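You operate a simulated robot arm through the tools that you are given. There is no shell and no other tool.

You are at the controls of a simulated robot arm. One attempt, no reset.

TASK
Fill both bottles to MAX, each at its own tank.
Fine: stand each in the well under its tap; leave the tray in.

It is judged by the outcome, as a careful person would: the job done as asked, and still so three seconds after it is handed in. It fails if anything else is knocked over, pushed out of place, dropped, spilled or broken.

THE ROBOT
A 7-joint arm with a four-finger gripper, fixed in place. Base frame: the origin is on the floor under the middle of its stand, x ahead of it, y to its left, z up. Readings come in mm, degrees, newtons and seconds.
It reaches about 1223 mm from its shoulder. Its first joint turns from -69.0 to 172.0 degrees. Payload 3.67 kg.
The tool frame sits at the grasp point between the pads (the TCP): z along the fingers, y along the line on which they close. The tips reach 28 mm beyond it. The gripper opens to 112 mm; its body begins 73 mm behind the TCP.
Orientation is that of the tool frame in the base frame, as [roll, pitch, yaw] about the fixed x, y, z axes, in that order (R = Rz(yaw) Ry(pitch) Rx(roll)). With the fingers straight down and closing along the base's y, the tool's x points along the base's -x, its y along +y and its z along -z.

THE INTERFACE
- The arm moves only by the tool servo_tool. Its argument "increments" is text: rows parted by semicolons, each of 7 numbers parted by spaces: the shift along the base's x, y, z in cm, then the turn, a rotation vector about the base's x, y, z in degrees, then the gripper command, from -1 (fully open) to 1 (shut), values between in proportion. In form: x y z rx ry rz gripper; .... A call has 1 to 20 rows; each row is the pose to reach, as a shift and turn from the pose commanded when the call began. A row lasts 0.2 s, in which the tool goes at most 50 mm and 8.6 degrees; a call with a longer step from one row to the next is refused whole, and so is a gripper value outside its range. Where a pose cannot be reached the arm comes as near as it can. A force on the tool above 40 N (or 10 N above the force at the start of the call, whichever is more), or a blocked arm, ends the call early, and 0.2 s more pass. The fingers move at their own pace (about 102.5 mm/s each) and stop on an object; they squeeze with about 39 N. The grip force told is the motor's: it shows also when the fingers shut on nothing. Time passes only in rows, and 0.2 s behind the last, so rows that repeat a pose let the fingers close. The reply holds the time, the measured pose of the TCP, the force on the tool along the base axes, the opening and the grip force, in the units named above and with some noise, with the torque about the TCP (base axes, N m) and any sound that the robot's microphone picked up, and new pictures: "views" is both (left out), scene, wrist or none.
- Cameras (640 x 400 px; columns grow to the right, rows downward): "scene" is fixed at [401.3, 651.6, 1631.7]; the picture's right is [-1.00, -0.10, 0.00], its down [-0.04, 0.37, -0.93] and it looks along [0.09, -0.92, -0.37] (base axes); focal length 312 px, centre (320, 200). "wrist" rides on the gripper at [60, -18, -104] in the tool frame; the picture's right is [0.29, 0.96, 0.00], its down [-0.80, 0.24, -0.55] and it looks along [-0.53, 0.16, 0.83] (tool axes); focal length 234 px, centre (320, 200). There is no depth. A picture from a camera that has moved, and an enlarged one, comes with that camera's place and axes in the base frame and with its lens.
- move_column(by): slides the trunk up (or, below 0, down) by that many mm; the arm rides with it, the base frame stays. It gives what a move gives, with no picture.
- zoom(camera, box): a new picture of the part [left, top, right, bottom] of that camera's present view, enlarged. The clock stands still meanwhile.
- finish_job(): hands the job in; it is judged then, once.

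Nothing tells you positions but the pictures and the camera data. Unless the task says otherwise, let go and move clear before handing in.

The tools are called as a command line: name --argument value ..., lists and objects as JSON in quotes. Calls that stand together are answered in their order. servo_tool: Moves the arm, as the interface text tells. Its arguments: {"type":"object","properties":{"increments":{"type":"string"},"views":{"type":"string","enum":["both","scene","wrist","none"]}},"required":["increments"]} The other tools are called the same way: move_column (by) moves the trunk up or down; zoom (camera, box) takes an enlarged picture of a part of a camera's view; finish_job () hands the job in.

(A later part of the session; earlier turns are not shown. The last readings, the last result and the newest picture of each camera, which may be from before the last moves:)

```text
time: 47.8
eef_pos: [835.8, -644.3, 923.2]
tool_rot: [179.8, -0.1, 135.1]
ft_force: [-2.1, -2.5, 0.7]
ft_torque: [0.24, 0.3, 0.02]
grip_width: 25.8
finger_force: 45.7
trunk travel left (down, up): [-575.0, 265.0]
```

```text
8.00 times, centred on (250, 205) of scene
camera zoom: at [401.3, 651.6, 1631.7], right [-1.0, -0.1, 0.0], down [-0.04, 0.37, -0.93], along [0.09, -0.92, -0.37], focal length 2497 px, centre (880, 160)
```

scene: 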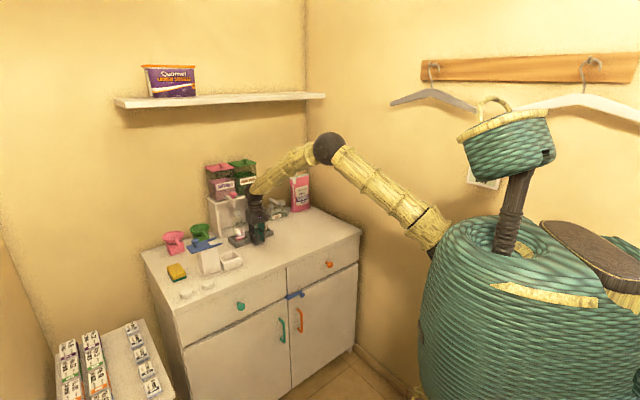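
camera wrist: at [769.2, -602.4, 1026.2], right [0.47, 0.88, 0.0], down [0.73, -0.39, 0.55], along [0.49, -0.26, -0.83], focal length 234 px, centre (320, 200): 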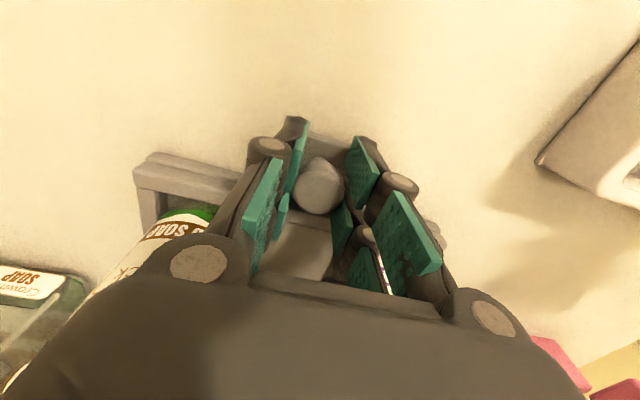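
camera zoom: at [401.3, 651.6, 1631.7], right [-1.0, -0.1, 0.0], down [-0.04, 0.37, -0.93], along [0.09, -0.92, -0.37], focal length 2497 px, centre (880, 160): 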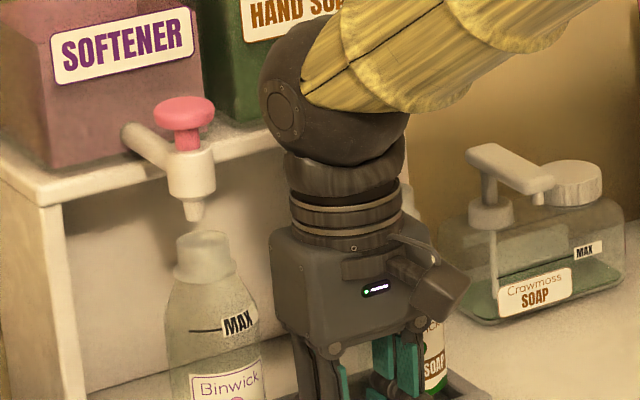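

About 116 mm done. The last 11 mm I'll take in small steps, watching for an end stop.

servo_tool --increments "0.2 -0.2 0 0 0 0 1; 0.4 -0.4 0 0 0 0 1; 0.6 -0.6 0 0 0 0 1; 0.6 -0.6 0 0 0 0 1" --views "none"

zoom --camera "scene" --box '[225, 180, 275, 230]'

```text
time: 48.8
eef_pos: [840.5, -647.0, 921.8]
tool_rot: [179.9, -0.1, 135.1]
ft_force: [-19.1, 10.4, -1.7]
ft_torque: [0.45, 0.55, -0.13]
grip_width: 25.8
finger_force: 45.1
trunk travel left (down, up): [-575.0, 265.0]
```

```text
8.00 times, centred on (250, 205) of scene
camera zoom: at [401.3, 651.6, 1631.7], right [-1.0, -0.1, 0.0], down [-0.04, 0.37, -0.93], along [0.09, -0.92, -0.37], focal length 2497 px, centre (880, 160)
```

zoom: 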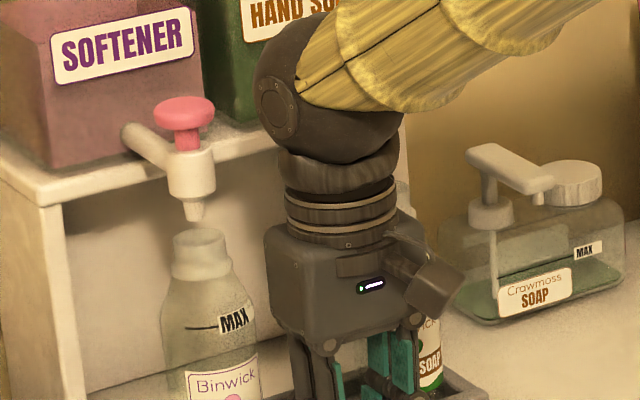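

There's now about 21 N straight against the push at roughly 121 mm of travel, which looks like the end stop. I'll press 2 mm more to confirm it no longer moves.

servo_tool --increments "0.1 -0.1 0 0 0 0 1; 0.15 -0.15 0 0 0 0 1; 0.15 -0.15 0 0 0 0 1" --views "none"

zoom --camera "scene" --box '[225, 180, 275, 230]'

```text
time: 49.3
eef_pos: [839.3, -647.8, 922.2]
tool_rot: [-179.8, -0.4, 135.1]
ft_force: [-13.0, 8.0, 6.8]
ft_torque: [0.03, 0.25, -0.12]
grip_width: 25.4
finger_force: 45.1
trunk travel left (down, up): [-575.0, 265.0]
stopped in row 2: the force on the tool passed its limit at 42 N (the readings are from after the stop); the commanded pose is now the measured one
```

```text
8.00 times, centred on (250, 205) of scene
camera zoom: at [401.3, 651.6, 1631.7], right [-1.0, -0.1, 0.0], down [-0.04, 0.37, -0.93], along [0.09, -0.92, -0.37], focal length 2497 px, centre (880, 160)
```

zoom: 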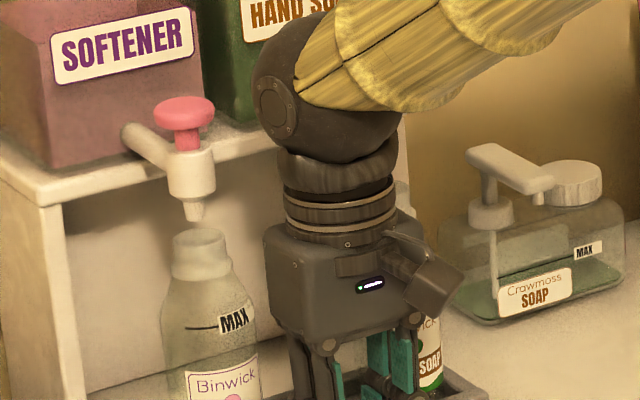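

Hard stop confirmed, so the tray is fully in. I'll open, rise off the knob, and back away toward the front.

servo_tool --increments "0 0 0 0 0 0 0.4; 0 0 0 0 0 0 0.1; 0 0 0 0 0 0 -0.1; 0 0 0 0 0 0 -0.1; 0 0 1.5 0 0 0 -0.1; 0 0 3.5 0 0 0 -0.1; -0.5 0.5 6 0 0 0 -0.1; -1.5 1.5 9 0 0 0 -0.1; -3 3 12 0 0 0 -0.1; -5 5 15 0 0 0 -0.1; -7 7 18 0 0 0 -0.1; -7 7 18 0 0 0 -0.1"

zoom --camera "scene" --box '[215, 170, 285, 240]'

zoom --camera "wrist" --box '[220, 100, 420, 280]'

```text
time: 50.5
eef_pos: [838.5, -649.5, 927.2]
tool_rot: [-179.6, -0.9, 135.1]
ft_force: [-0.7, 1.0, 0.2]
ft_torque: [-0.03, -0.02, 0.06]
grip_width: 61.5
finger_force: 0.0
trunk travel left (down, up): [-575.0, 265.0]
stopped in row 5: the force on the tool passed its limit at 53 N (the readings are from after the stop); the commanded pose is now the measured one
camera wrist: at [785.7, -620.5, 1032.1], right [0.47, 0.88, 0.0], down [0.74, -0.4, 0.54], along [0.48, -0.26, -0.84], focal length 234 px, centre (320, 200)
```

scene: 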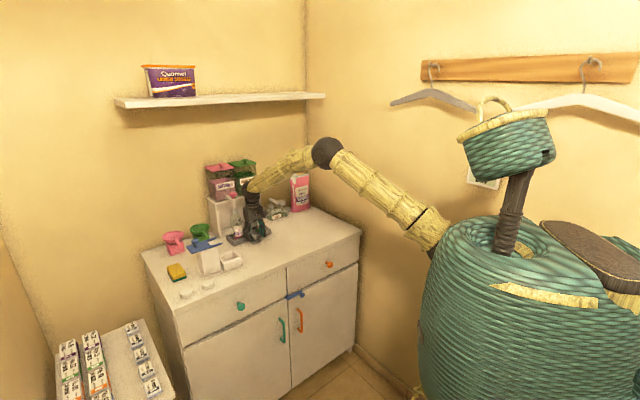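
wrist: 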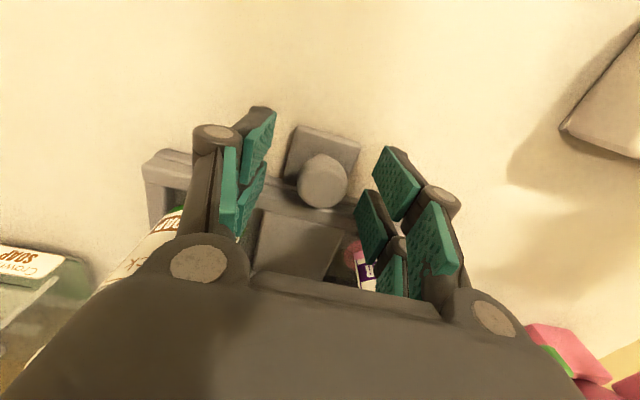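

```text
5.71 times, centred on (250, 205) of scene
camera zoom: at [401.3, 651.6, 1631.7], right [-1.0, -0.1, 0.0], down [-0.04, 0.37, -0.93], along [0.09, -0.92, -0.37], focal length 1784 px, centre (720, 171)
```

zoom: 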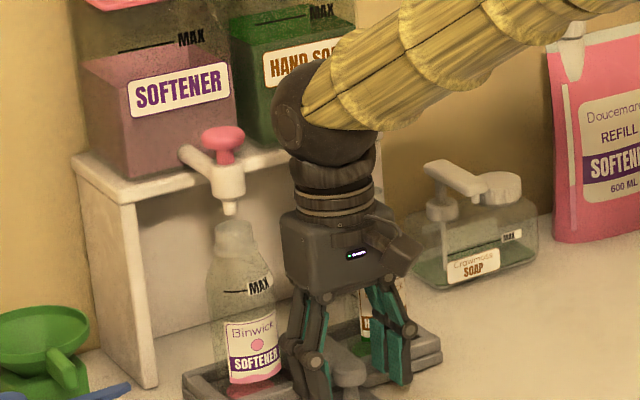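

```text
2.22 times, centred on (320, 190) of wrist
camera zoom: at [785.7, -620.5, 1032.1], right [0.47, 0.88, 0.0], down [0.74, -0.4, 0.54], along [0.48, -0.26, -0.84], focal length 520 px, centre (320, 222)
```

zoom: 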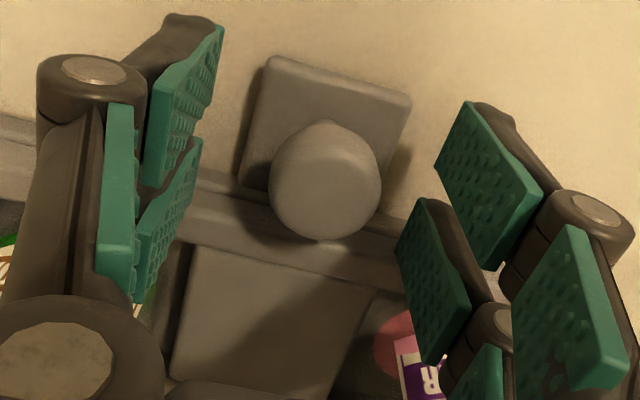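

The rise stopped early on a 53 N force, and the readings are now near zero. I need to see what touched before moving again.

zoom --camera "scene" --box '[232, 205, 282, 250]'

zoom --camera "scene" --box '[232, 165, 282, 210]'

zoom --camera "wrist" --box '[130, 100, 290, 260]'

zoom --camera "wrist" --box '[330, 140, 490, 330]'

```text
8.89 times, centred on (257, 228) of scene
camera zoom: at [401.3, 651.6, 1631.7], right [-1.0, -0.1, 0.0], down [-0.04, 0.37, -0.93], along [0.09, -0.92, -0.37], focal length 2775 px, centre (880, -44)
```

zoom: 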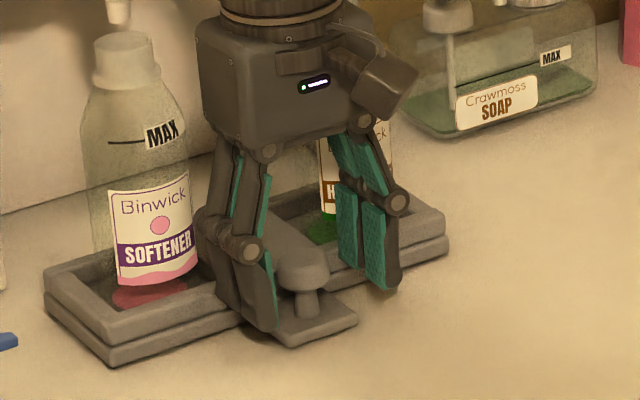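

```text
8.89 times, centred on (257, 188) of scene
camera zoom: at [401.3, 651.6, 1631.7], right [-1.0, -0.1, 0.0], down [-0.04, 0.37, -0.93], along [0.09, -0.92, -0.37], focal length 2775 px, centre (880, 311)
```

zoom: 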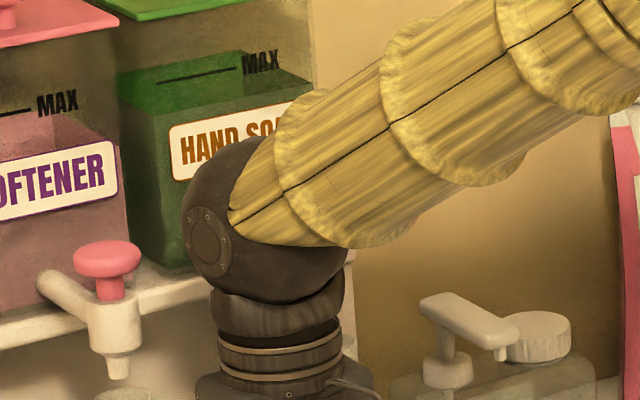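

```text
2.50 times, centred on (210, 180) of wrist
camera zoom: at [785.7, -620.5, 1032.1], right [0.47, 0.88, 0.0], down [0.74, -0.4, 0.54], along [0.48, -0.26, -0.84], focal length 585 px, centre (595, 250)
```

zoom: 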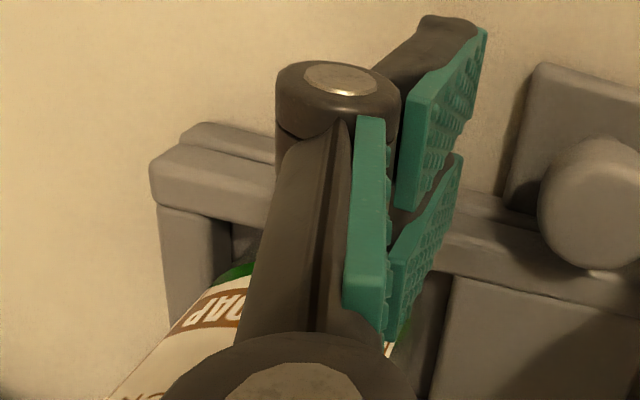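

```text
2.11 times, centred on (410, 235) of wrist
camera zoom: at [785.7, -620.5, 1032.1], right [0.47, 0.88, 0.0], down [0.74, -0.4, 0.54], along [0.48, -0.26, -0.84], focal length 493 px, centre (130, 126)
```

zoom: 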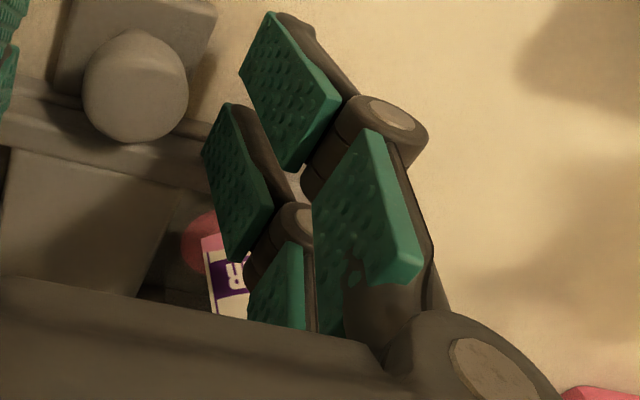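

Nothing looks displaced: both bottles are upright and the tray is in. I'll try a very small, slow rise with a slight retreat to the front, and read the force direction.

servo_tool --increments "-0.1 0.1 0.1 0 0 0 -0.1; -0.2 0.2 0.2 0 0 0 -0.1; -0.2 0.2 0.2 0 0 0 -0.1" --views "none"

```text
time: 51.3
eef_pos: [836.6, -646.6, 929.5]
tool_rot: [-179.8, -0.8, 135.0]
ft_force: [-0.5, 0.0, -0.1]
ft_torque: [-0.03, 0.03, 0.01]
grip_width: 61.3
finger_force: 0.1
trunk travel left (down, up): [-575.0, 265.0]
```

servo_tool --increments "0 0 0.2 0 0 0 -0.1; 0 0 0.4 0 0 0 -0.1; 0 0 0.6 0 0 0 -0.1; 0 0 0.8 0 0 0 -0.1; 0 0 0.8 0 0 0 -0.1" --views "scene"

zoom --camera "scene" --box '[232, 180, 282, 250]'

```text
time: 52.5
eef_pos: [836.6, -646.3, 936.0]
tool_rot: [-179.8, -0.9, 135.0]
ft_force: [-0.5, 0.3, 0.3]
ft_torque: [-0.01, 0.01, 0.01]
grip_width: 61.5
finger_force: 0.1
trunk travel left (down, up): [-575.0, 265.0]
```

scene: 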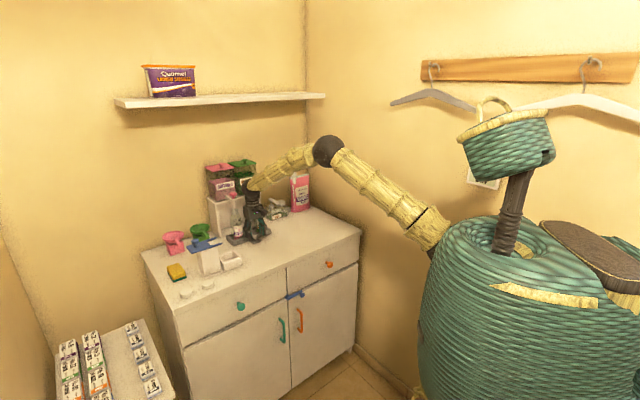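

```text
5.71 times, centred on (257, 215) of scene
camera zoom: at [401.3, 651.6, 1631.7], right [-1.0, -0.1, 0.0], down [-0.04, 0.37, -0.93], along [0.09, -0.92, -0.37], focal length 1784 px, centre (680, 114)
```

zoom: 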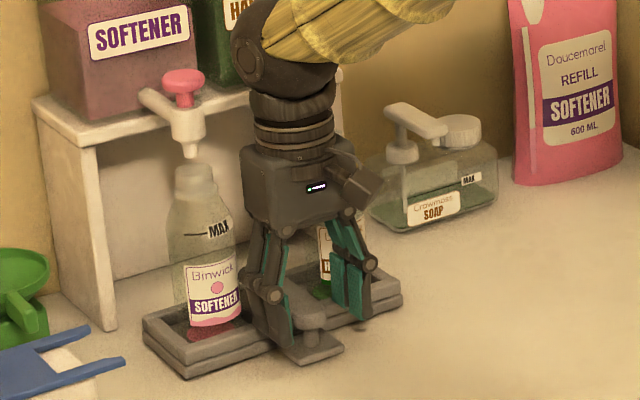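

It moves freely now. I'll continue up gently, then retreat to the front.

servo_tool --increments "0 0 0.8 0 0 0 -0.1; 0 0 1.8 0 0 0 -0.1; 0 0 3 0 0 0 -0.1; -0.5 0.5 4.5 0 0 0 -0.1; -1.5 1.5 7 0 0 0 -0.1; -3 3 10 0 0 0 -0.1; -5 5 13 0 0 0 -0.1; -7 7 16 0 0 0 -0.1; -9 9 19 0 0 0 -0.1; -9 9 19 0 0 0 -0.1"

zoom --camera "scene" --box '[215, 170, 285, 240]'

zoom --camera "wrist" --box '[220, 100, 420, 290]'

```text
time: 54.7
eef_pos: [746.0, -559.0, 1126.3]
tool_rot: [-179.7, -1.0, 135.0]
ft_force: [0.6, 0.8, -0.1]
ft_torque: [0.03, 0.03, -0.02]
grip_width: 61.7
finger_force: 0.2
trunk travel left (down, up): [-575.0, 265.0]
camera wrist: at [693.8, -530.3, 1230.7], right [0.47, 0.88, 0.0], down [0.74, -0.4, 0.54], along [0.48, -0.26, -0.84], focal length 234 px, centre (320, 200)
```

scene: 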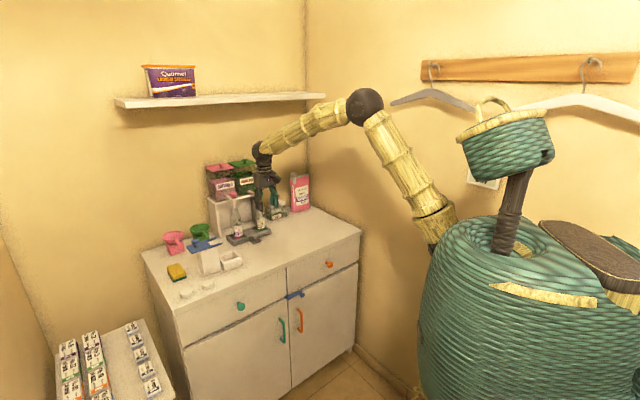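
wrist: 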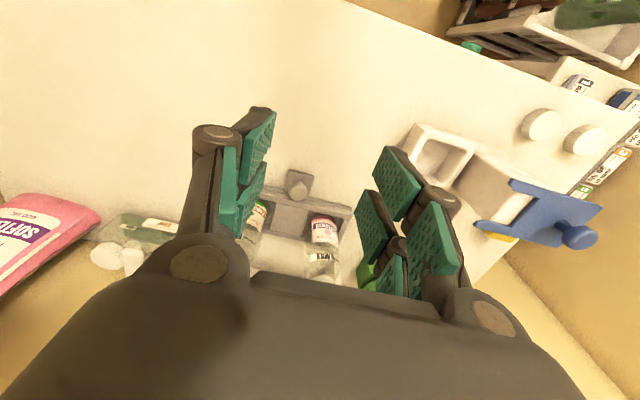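

```text
5.71 times, centred on (250, 205) of scene
camera zoom: at [401.3, 651.6, 1631.7], right [-1.0, -0.1, 0.0], down [-0.04, 0.37, -0.93], along [0.09, -0.92, -0.37], focal length 1784 px, centre (720, 171)
```

zoom: 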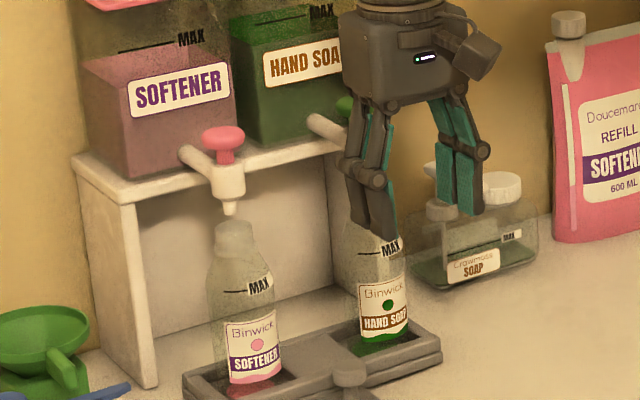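

```text
2.11 times, centred on (320, 195) of wrist
camera zoom: at [693.8, -530.3, 1230.7], right [0.47, 0.88, 0.0], down [0.74, -0.4, 0.54], along [0.48, -0.26, -0.84], focal length 493 px, centre (320, 210)
```

zoom: 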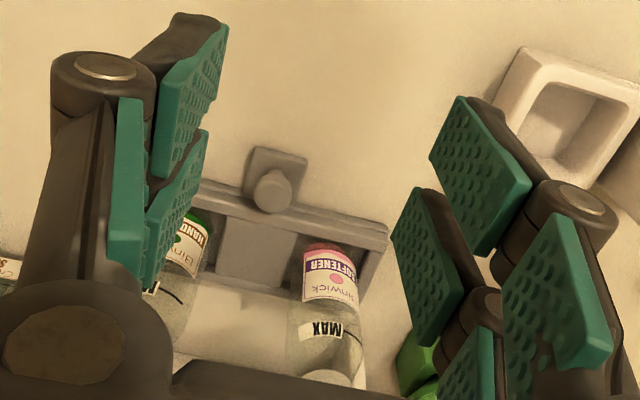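

The tray is in with both bottles under their spouts. Next I'll work out the taps: I'll tilt the tool 30° so the wrist leans back toward me and the camera sees the tap knobs.

servo_tool --increments "0 0 1.5 -5.3 -5.3 0 0.2; 0 0 3 -10.6 -10.6 0 0.5; 0 0 4.5 -16 -16 0 1; 0 0 6 -21.6 -21.9 0 1; 0 0 6 -21.6 -21.9 0 1; 0 0 6 -21.6 -21.9 0 1"

zoom --camera "scene" --box '[220, 175, 270, 215]'

zoom --camera "wrist" --box '[220, 150, 420, 300]'

```text
time: 56.1
eef_pos: [747.5, -556.3, 1186.7]
tool_rot: [179.9, 30.0, 135.0]
ft_force: [-0.4, 0.2, -0.4]
ft_torque: [-0.03, 0.01, -0.01]
grip_width: 0.0
finger_force: 35.5
trunk travel left (down, up): [-575.0, 265.0]
camera wrist: at [662.1, -494.7, 1247.8], right [0.5, 0.85, -0.14], down [0.46, -0.12, 0.88], along [0.73, -0.51, -0.46], focal length 234 px, centre (320, 200)
```

scene: 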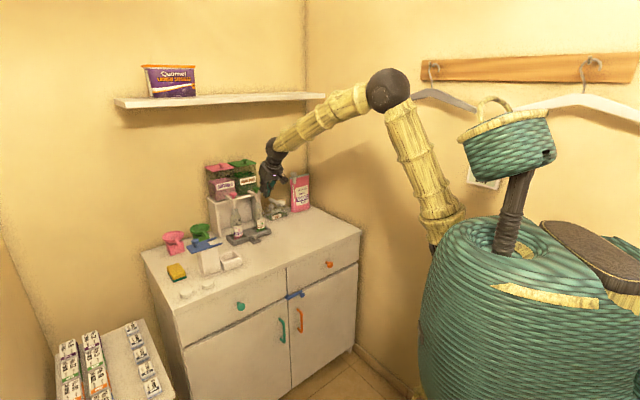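
wrist: 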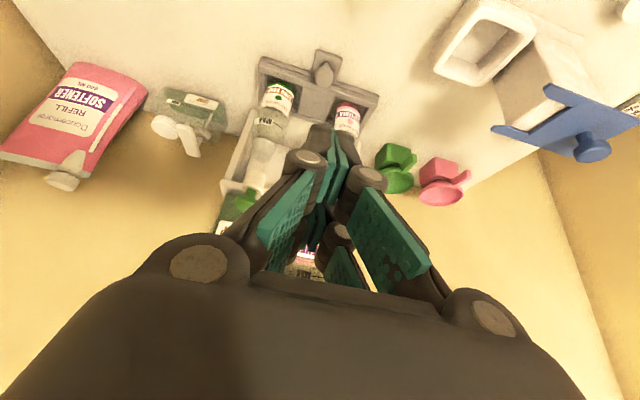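

```text
10.00 times, centred on (245, 195) of scene
camera zoom: at [401.3, 651.6, 1631.7], right [-1.0, -0.1, 0.0], down [-0.04, 0.37, -0.93], along [0.09, -0.92, -0.37], focal length 3122 px, centre (1070, 250)
```

zoom: 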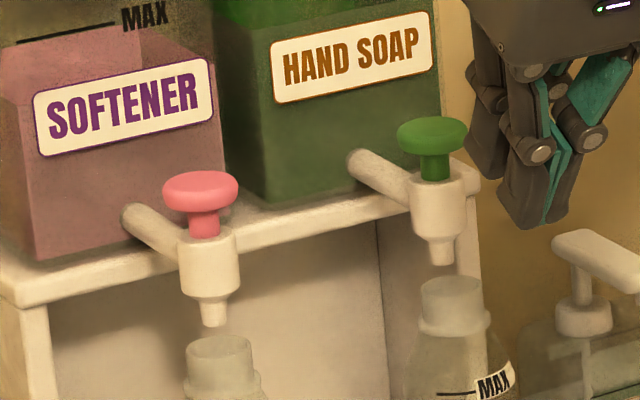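

```text
2.67 times, centred on (320, 225) of wrist
camera zoom: at [662.1, -494.7, 1247.8], right [0.5, 0.85, -0.14], down [0.46, -0.12, 0.88], along [0.73, -0.51, -0.46], focal length 624 px, centre (320, 133)
```

zoom: 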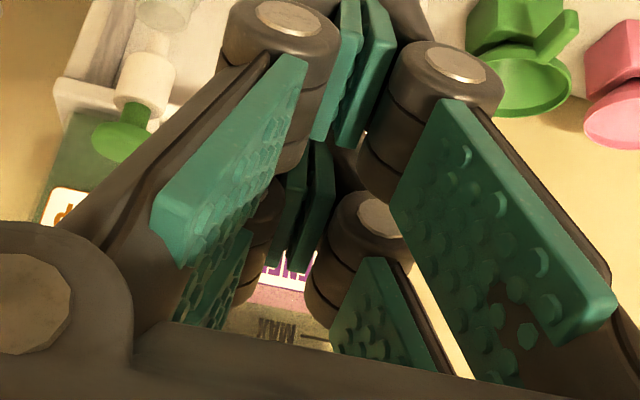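

The taps have plunger-type knobs on stems, which suggests pressing down. I'll check the mouth-to-spout alignment closely first.

zoom --camera "scene" --box '[230, 198, 246, 214]'

zoom --camera "scene" --box '[251, 192, 267, 208]'

zoom --camera "scene" --box '[225, 190, 275, 245]'

zoom --camera "wrist" --box '[220, 40, 400, 220]'

```text
16.00 times, centred on (238, 206) of scene
camera zoom: at [401.3, 651.6, 1631.7], right [-1.0, -0.1, 0.0], down [-0.04, 0.37, -0.93], along [0.09, -0.92, -0.37], focal length 4994 px, centre (1632, 104)
```

zoom: 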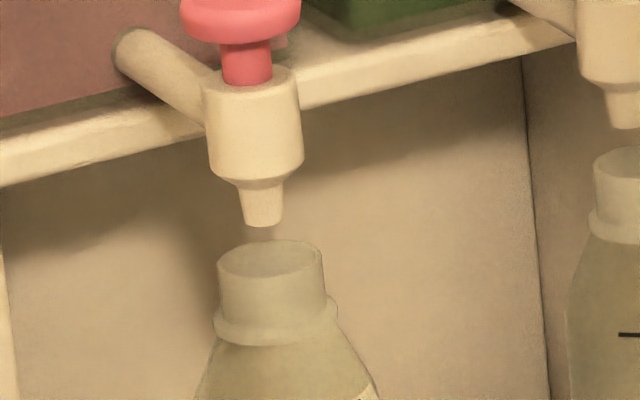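

```text
16.00 times, centred on (259, 200) of scene
camera zoom: at [401.3, 651.6, 1631.7], right [-1.0, -0.1, 0.0], down [-0.04, 0.37, -0.93], along [0.09, -0.92, -0.37], focal length 4994 px, centre (1296, 200)
```

zoom: 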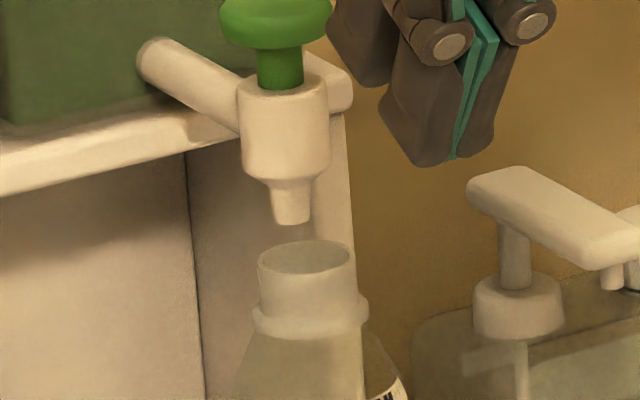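

```text
7.27 times, centred on (250, 218) of scene
camera zoom: at [401.3, 651.6, 1631.7], right [-1.0, -0.1, 0.0], down [-0.04, 0.37, -0.93], along [0.09, -0.92, -0.37], focal length 2270 px, centre (829, 73)
```

zoom: 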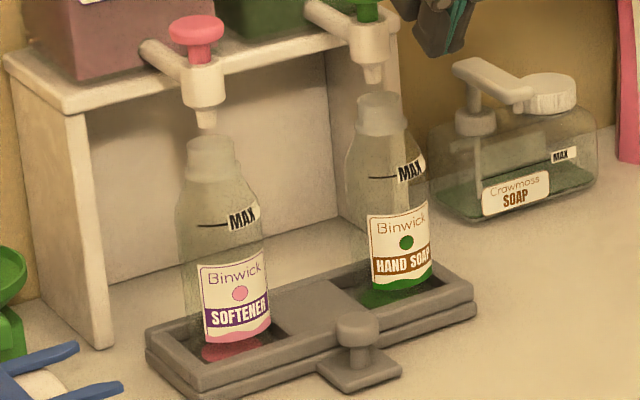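

```text
2.22 times, centred on (310, 130) of wrist
camera zoom: at [662.1, -494.7, 1247.8], right [0.5, 0.85, -0.14], down [0.46, -0.12, 0.88], along [0.73, -0.51, -0.46], focal length 520 px, centre (342, 356)
```

zoom: 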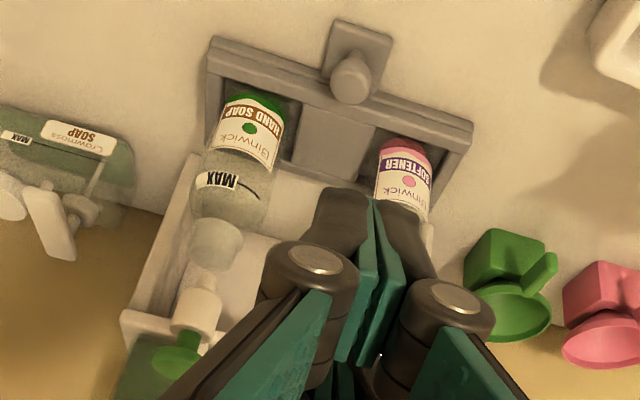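

zoom --camera "wrist" --box '[245, 120, 305, 200]'

zoom --camera "wrist" --box '[225, 30, 385, 150]'

```text
5.00 times, centred on (275, 160) of wrist
camera zoom: at [662.1, -494.7, 1247.8], right [0.5, 0.85, -0.14], down [0.46, -0.12, 0.88], along [0.73, -0.51, -0.46], focal length 1171 px, centre (545, 400)
```

zoom: 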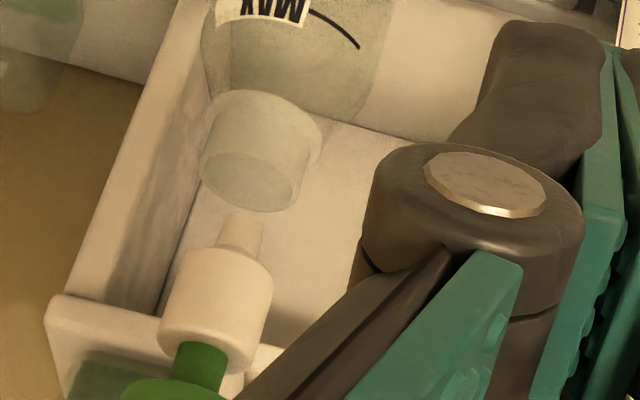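

```text
3.33 times, centred on (305, 90) of wrist
camera zoom: at [662.1, -494.7, 1247.8], right [0.5, 0.85, -0.14], down [0.46, -0.12, 0.88], along [0.73, -0.51, -0.46], focal length 781 px, centre (370, 567)
```

zoom: 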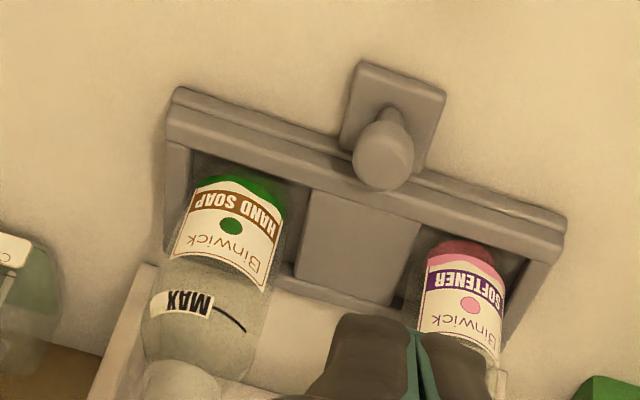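

Triangulating both cameras, the spouts sit about 5 mm behind the bottle mouths' centres, within the ~12 mm mouth radius. I'll look closely at how the bottles sit in the wells to judge whether the tray is fully home.

zoom --camera "wrist" --box '[260, 45, 325, 115]'

zoom --camera "scene" --box '[230, 222, 275, 250]'

zoom --camera "wrist" --box '[320, 75, 385, 145]'

```text
5.71 times, centred on (292, 80) of wrist
camera zoom: at [662.1, -494.7, 1247.8], right [0.5, 0.85, -0.14], down [0.46, -0.12, 0.88], along [0.73, -0.51, -0.46], focal length 1338 px, centre (477, 886)
```

zoom: 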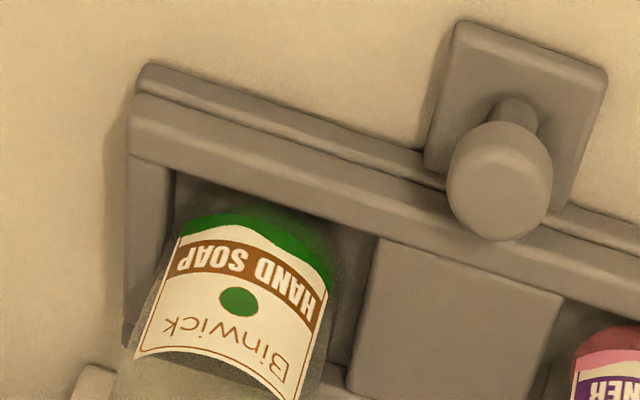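

```text
14.22 times, centred on (252, 236) of scene
camera zoom: at [401.3, 651.6, 1631.7], right [-1.0, -0.1, 0.0], down [-0.04, 0.37, -0.93], along [0.09, -0.92, -0.37], focal length 4440 px, centre (1280, -312)
```

zoom: 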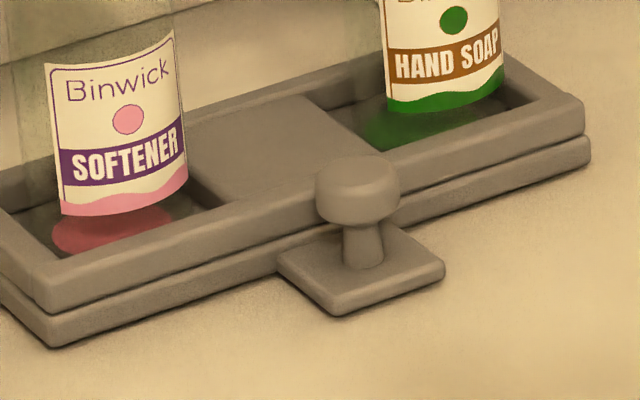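

```text
5.71 times, centred on (352, 110) of wrist
camera zoom: at [662.1, -494.7, 1247.8], right [0.5, 0.85, -0.14], down [0.46, -0.12, 0.88], along [0.73, -0.51, -0.46], focal length 1338 px, centre (134, 714)
```

zoom: 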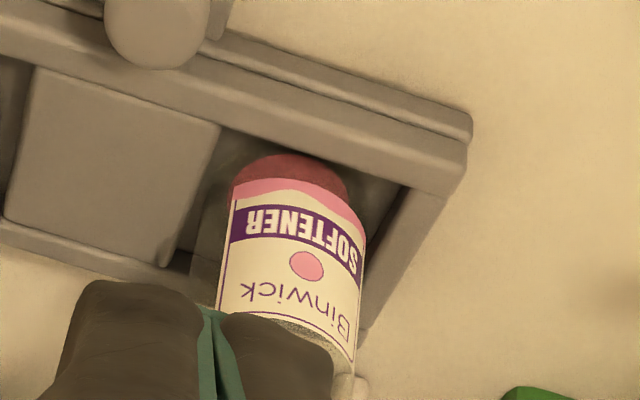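

The bottles are well seated and the tray took 42 N without moving, so I accept it as home. For pressing the knobs I want the tool vertical with good reach, so I'll raise the trunk a little, untilt, and hover over the green knob with fingers open to centre on it.

move_column --by 120

servo_tool --increments "1 -1.5 0 5.3 5.3 0 0.5; 2.5 -4 0 10.6 10.6 0 0; 4 -7 0 15.9 15.9 0 0; 5.5 -10 0 21.2 21.2 0 0; 7 -13 0 21.2 21.2 0 0; 8.5 -16 0 21.2 21.2 0 0; 10.1 -18.6 -2 21.2 21.2 0 0; 10.1 -18.6 -4 21.2 21.2 0 0; 10.1 -18.6 -4 21.2 21.2 0 0"

zoom --camera "wrist" --box '[220, 60, 420, 260]'

zoom --camera "scene" --box '[215, 130, 295, 230]'

```text
time: 57.6
eef_pos: [747.6, -555.9, 1306.4]
tool_rot: [180.0, 29.9, 135.0]
ft_force: [-0.2, 1.0, -0.1]
ft_torque: [-0.01, 0.03, 0.0]
grip_width: 0.2
finger_force: 35.8
trunk travel left (down, up): [-695.0, 145.0]
```

```text
time: 59.4
eef_pos: [804.9, -641.1, 1276.7]
tool_rot: [171.6, -7.7, 139.1]
ft_force: [0.6, 3.0, -5.1]
ft_torque: [-0.25, 0.04, 0.03]
grip_width: 55.9
finger_force: 0.1
trunk travel left (down, up): [-695.0, 145.0]
stopped in row 8: the arm was blocked; the commanded pose is now the measured one
camera wrist: at [749.3, -636.1, 1384.1], right [0.42, 0.89, 0.18], down [0.76, -0.45, 0.47], along [0.5, -0.06, -0.86], focal length 234 px, centre (320, 200)
```

scene: 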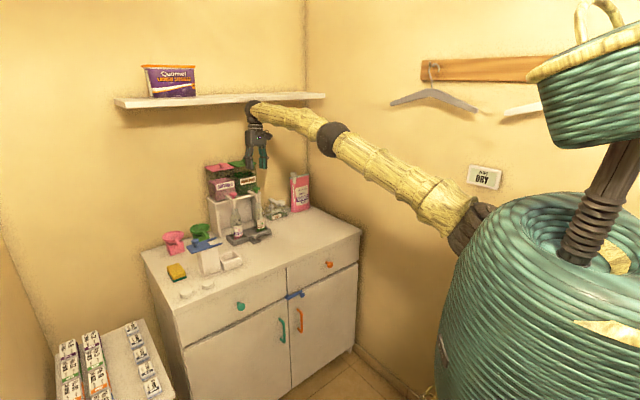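
wrist: 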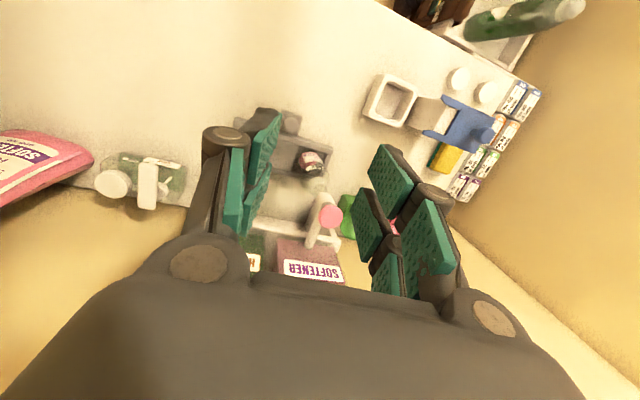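

```text
2.00 times, centred on (320, 160) of wrist
camera zoom: at [749.3, -636.1, 1384.1], right [0.42, 0.89, 0.18], down [0.76, -0.45, 0.47], along [0.5, -0.06, -0.86], focal length 468 px, centre (320, 280)
```

zoom: 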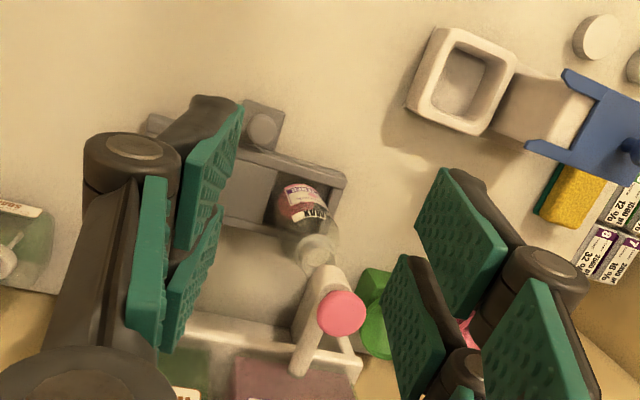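

```text
4.00 times, centred on (255, 180) of scene
camera zoom: at [401.3, 651.6, 1631.7], right [-1.0, -0.1, 0.0], down [-0.04, 0.37, -0.93], along [0.09, -0.92, -0.37], focal length 1249 px, centre (580, 280)
```

zoom: 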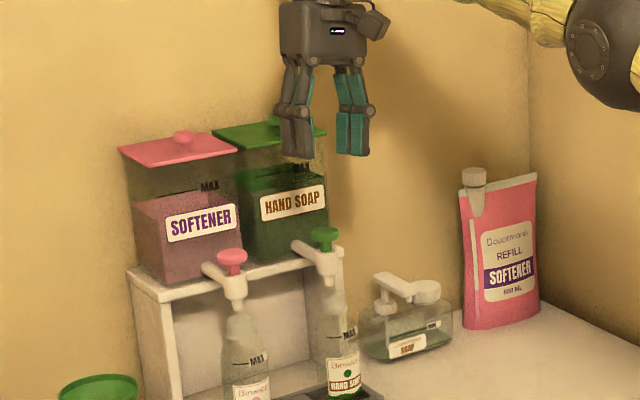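

The arm ran out of straight reach there (wrist high, near the shelf) and stopped with almost no force. I'll back off to the front and return to the 30° tilt, which keeps the wrist nearer and lower.

servo_tool --increments "-1 1 -1 -5.3 -3.64 -0.93 0; -2 2 -2 -10.6 -7.28 -1.86 0; -3 3 -3 -15.9 -10.92 -2.79 0; -4 4 -3.7 -21.2 -14.57 -3.72 0; -4 4 -3.7 -26.5 -18.2 -4.65 0; -4 4 -3.7 -31.8 -21.85 -5.58 0; -4 4 -3.7 -31.8 -21.85 -5.58 0"

zoom --camera "scene" --box '[100, 60, 340, 210]'

```text
time: 59.7
eef_pos: [812.9, -808.1, 1103.8]
tool_rot: [154.6, -14.7, 147.2]
ft_force: [12.2, 2.6, 33.3]
ft_torque: [-1.77, 1.17, 0.51]
grip_width: 97.5
finger_force: 38.7
trunk travel left (down, up): [-695.0, 145.0]
heard: click
stopped in row 1: the arm was blocked; the commanded pose is now the measured one
camera wrist: at [751.3, -839.9, 1202.2], right [0.32, 0.82, 0.47], down [0.77, -0.52, 0.38], along [0.56, 0.24, -0.8], focal length 234 px, centre (320, 200)
```

scene: 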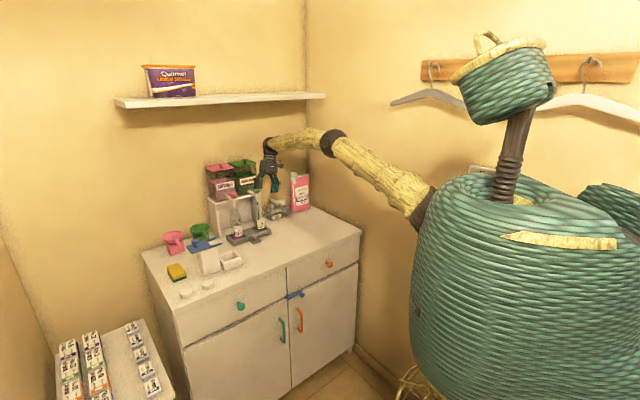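
wrist: 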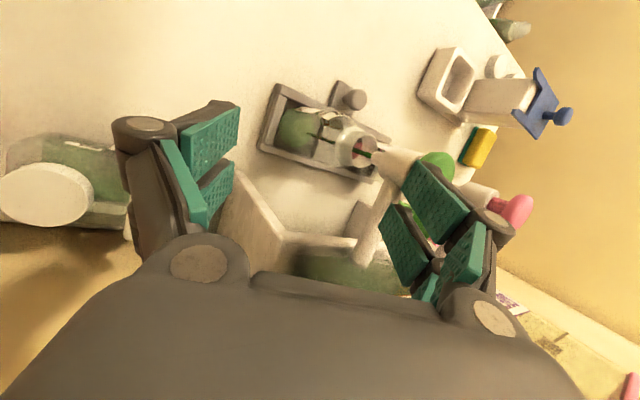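

```text
2.67 times, centred on (220, 135) of scene
camera zoom: at [401.3, 651.6, 1631.7], right [-1.0, -0.1, 0.0], down [-0.04, 0.37, -0.93], along [0.09, -0.92, -0.37], focal length 832 px, centre (587, 373)
```

zoom: 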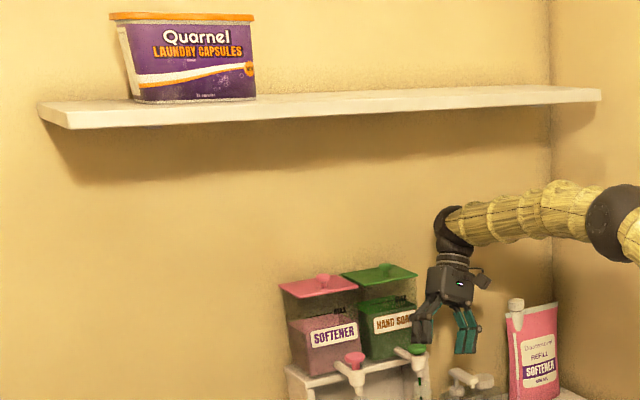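

The arm swung unexpectedly toward the green tap and I heard a click, so the hand soap tap may have been opened. I'll look immediately before moving, as the clock stands still during zooms.

zoom --camera "wrist" --box '[240, 70, 440, 220]'

zoom --camera "scene" --box '[220, 170, 300, 245]'

zoom --camera "scene" --box '[245, 170, 285, 220]'

zoom --camera "wrist" --box '[330, 120, 460, 260]'

```text
2.67 times, centred on (340, 145) of wrist
camera zoom: at [751.3, -839.9, 1202.2], right [0.32, 0.82, 0.47], down [0.77, -0.52, 0.38], along [0.56, 0.24, -0.8], focal length 624 px, centre (267, 347)
```

zoom: 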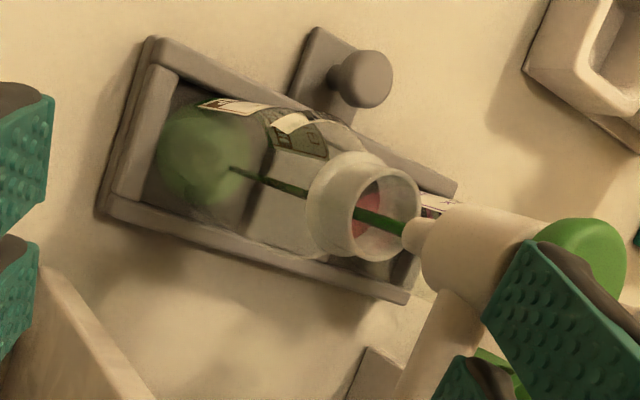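

```text
5.33 times, centred on (260, 208) of scene
camera zoom: at [401.3, 651.6, 1631.7], right [-1.0, -0.1, 0.0], down [-0.04, 0.37, -0.93], along [0.09, -0.92, -0.37], focal length 1665 px, centre (640, 160)
```

zoom: 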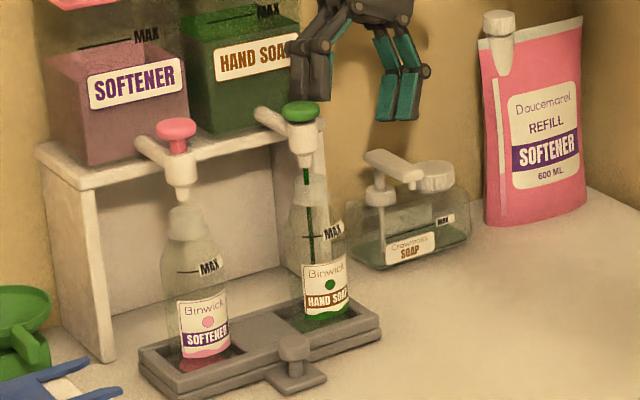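

```text
8.00 times, centred on (265, 195) of scene
camera zoom: at [401.3, 651.6, 1631.7], right [-1.0, -0.1, 0.0], down [-0.04, 0.37, -0.93], along [0.09, -0.92, -0.37], focal length 2497 px, centre (760, 240)
```

zoom: 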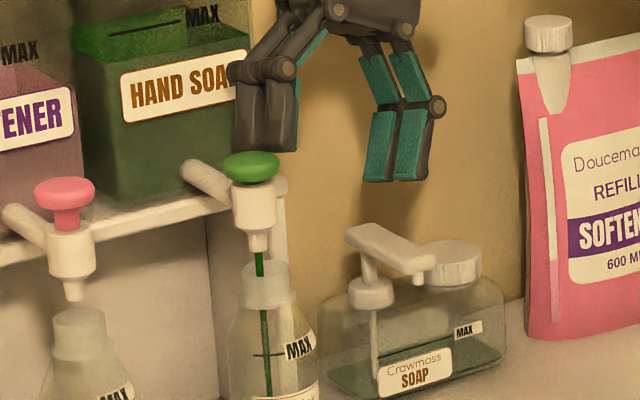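

```text
2.86 times, centred on (395, 190) of wrist
camera zoom: at [751.3, -839.9, 1202.2], right [0.32, 0.82, 0.47], down [0.77, -0.52, 0.38], along [0.56, 0.24, -0.8], focal length 669 px, centre (106, 229)
```

zoom: 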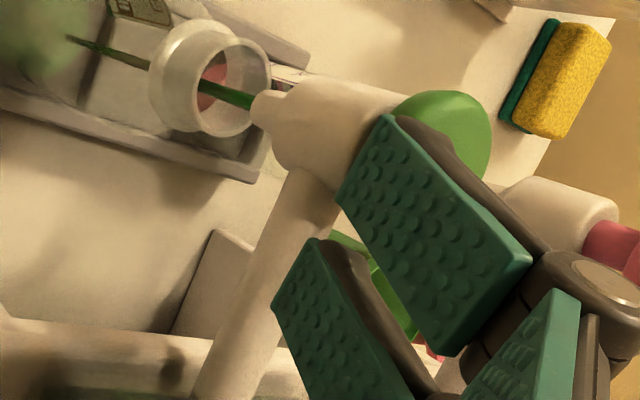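

The green knob is pressed down by a fingertip and soap is running cleanly into the hand soap bottle, which is nearly empty still. I'll lift straight up a little to see whether the flow stops when the knob is released, holding the fingers as they are.

servo_tool --increments "0 0 0.8 0 0 0 -0.74; 0 0 1.8 0 0 0 -0.74"

zoom --camera "scene" --box '[235, 165, 295, 245]'

zoom --camera "wrist" --box '[240, 70, 440, 220]'

```text
time: 60.0
eef_pos: [633.8, -1051.7, 1030.8]
tool_rot: [172.4, -12.7, 130.9]
ft_force: [4.8, -9.2, 7.8]
ft_torque: [0.48, 0.49, 0.06]
grip_width: 96.5
finger_force: 0.1
trunk travel left (down, up): [-695.0, 145.0]
stopped in row 1: the arm was blocked; the commanded pose is now the measured one
camera wrist: at [587.0, -1044.7, 1142.4], right [0.55, 0.81, 0.19], down [0.72, -0.58, 0.39], along [0.43, -0.08, -0.9], focal length 234 px, centre (320, 200)
```

scene: 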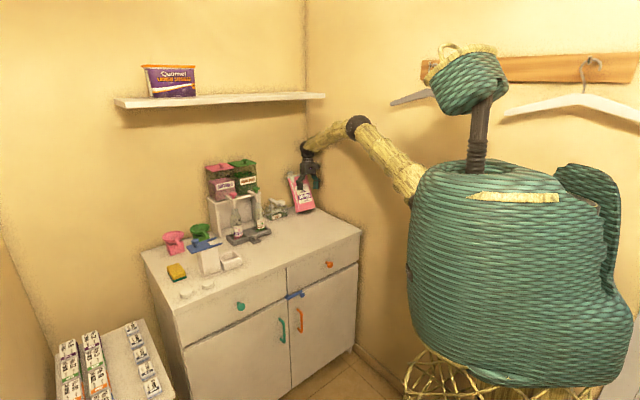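
wrist: 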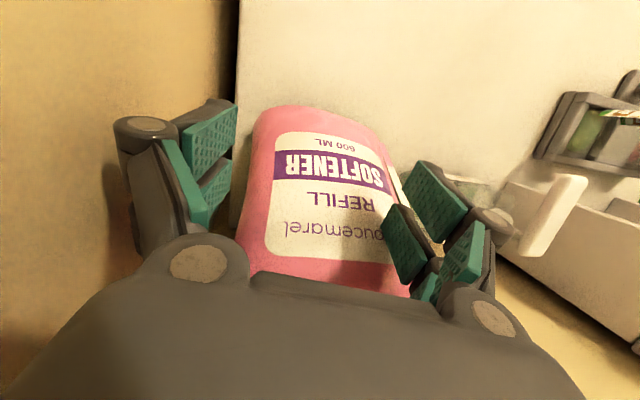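

```text
5.00 times, centred on (265, 205) of scene
camera zoom: at [401.3, 651.6, 1631.7], right [-1.0, -0.1, 0.0], down [-0.04, 0.37, -0.93], along [0.09, -0.92, -0.37], focal length 1561 px, centre (595, 175)
```

zoom: 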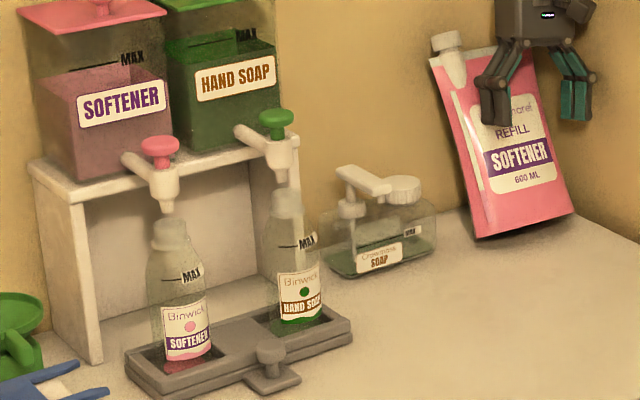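

```text
2.67 times, centred on (340, 145) of wrist
camera zoom: at [587.0, -1044.7, 1142.4], right [0.55, 0.81, 0.19], down [0.72, -0.58, 0.39], along [0.43, -0.08, -0.9], focal length 624 px, centre (267, 347)
```

zoom: 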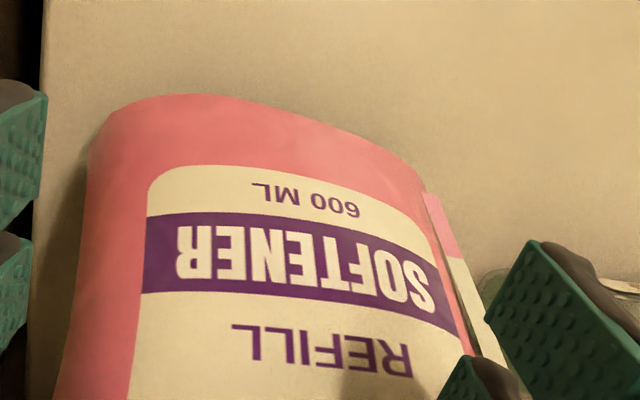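

Releasing the knob stopped the flow, so the tap is press-and-hold. But the arm swung again, toward the right wall, and is now against the pouch. I must see exactly how it is touching before any more time passes.

zoom --camera "scene" --box '[270, 130, 340, 225]'

zoom --camera "scene" --box '[270, 90, 440, 230]'

zoom --camera "wrist" --box '[100, 80, 540, 330]'

```text
4.21 times, centred on (305, 178) of scene
camera zoom: at [401.3, 651.6, 1631.7], right [-1.0, -0.1, 0.0], down [-0.04, 0.37, -0.93], along [0.09, -0.92, -0.37], focal length 1314 px, centre (383, 295)
```

zoom: 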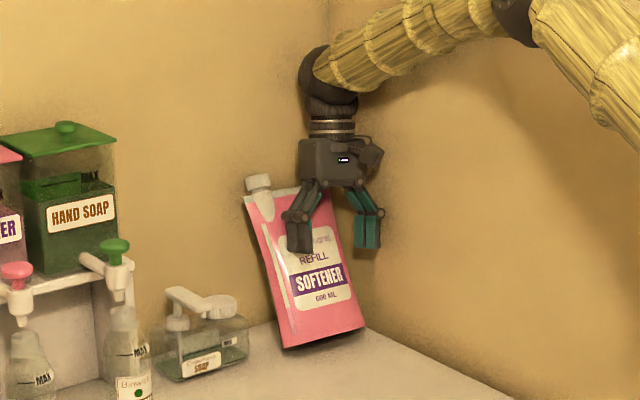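

```text
2.86 times, centred on (355, 160) of scene
camera zoom: at [401.3, 651.6, 1631.7], right [-1.0, -0.1, 0.0], down [-0.04, 0.37, -0.93], along [0.09, -0.92, -0.37], focal length 892 px, centre (220, 314)
```

zoom: 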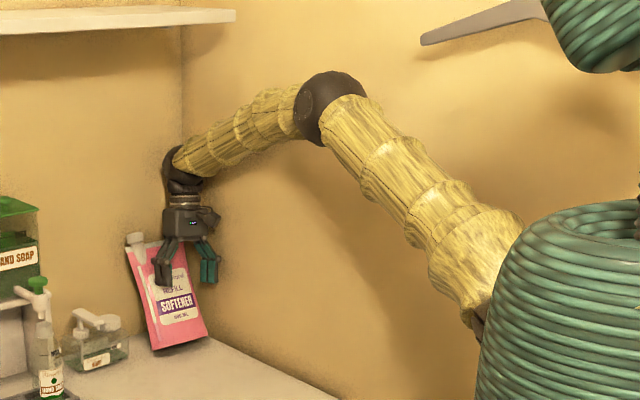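

```text
1.45 times, centred on (320, 205) of wrist
camera zoom: at [587.0, -1044.7, 1142.4], right [0.55, 0.81, 0.19], down [0.72, -0.58, 0.39], along [0.43, -0.08, -0.9], focal length 341 px, centre (320, 193)
```

zoom: 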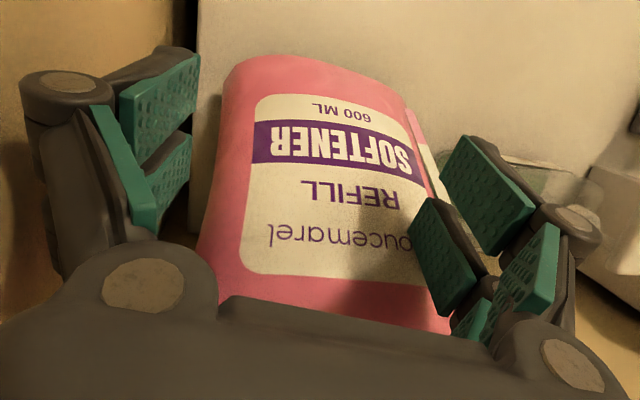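

The pouch is between the open fingers, tilted about 12° but not gripped and not past tipping. The gentlest way off it without more arm motion is to raise the trunk straight up.

move_column --by 130

zoom --camera "scene" --box '[200, 80, 440, 250]'

zoom --camera "scene" --box '[270, 150, 340, 225]'

```text
time: 60.4
eef_pos: [644.5, -1033.2, 1185.8]
tool_rot: [-177.2, 0.9, 126.5]
ft_force: [0.0, -2.9, -4.0]
ft_torque: [0.35, -0.03, -0.02]
grip_width: 95.4
finger_force: 0.0
trunk travel left (down, up): [-697.0, 143.0]
stopped: the arm was blocked; the commanded pose is now the measured one
```

```text
2.35 times, centred on (320, 165) of scene
camera zoom: at [401.3, 651.6, 1631.7], right [-1.0, -0.1, 0.0], down [-0.04, 0.37, -0.93], along [0.09, -0.92, -0.37], focal length 734 px, centre (320, 282)
```

zoom: 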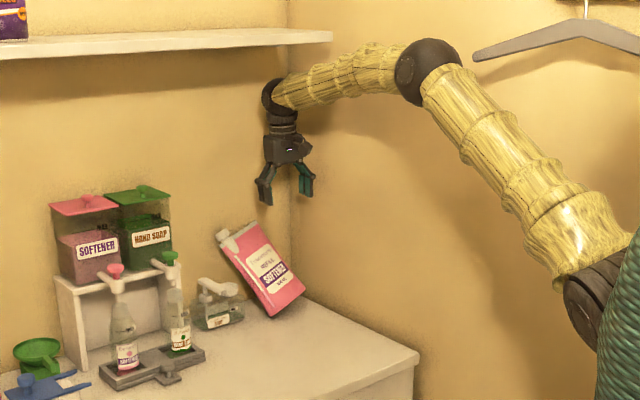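

```text
5.33 times, centred on (305, 188) of scene
camera zoom: at [401.3, 651.6, 1631.7], right [-1.0, -0.1, 0.0], down [-0.04, 0.37, -0.93], along [0.09, -0.92, -0.37], focal length 1665 px, centre (400, 267)
```

zoom: 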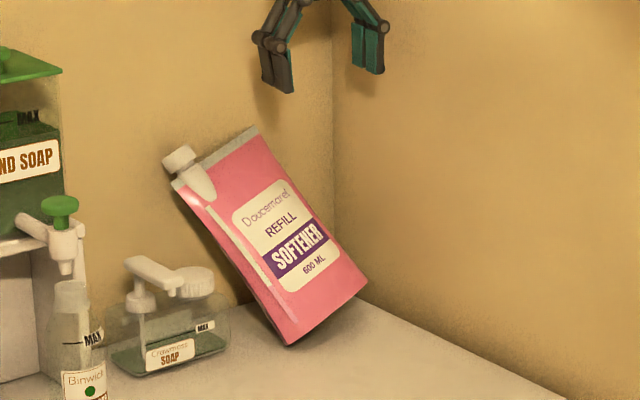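

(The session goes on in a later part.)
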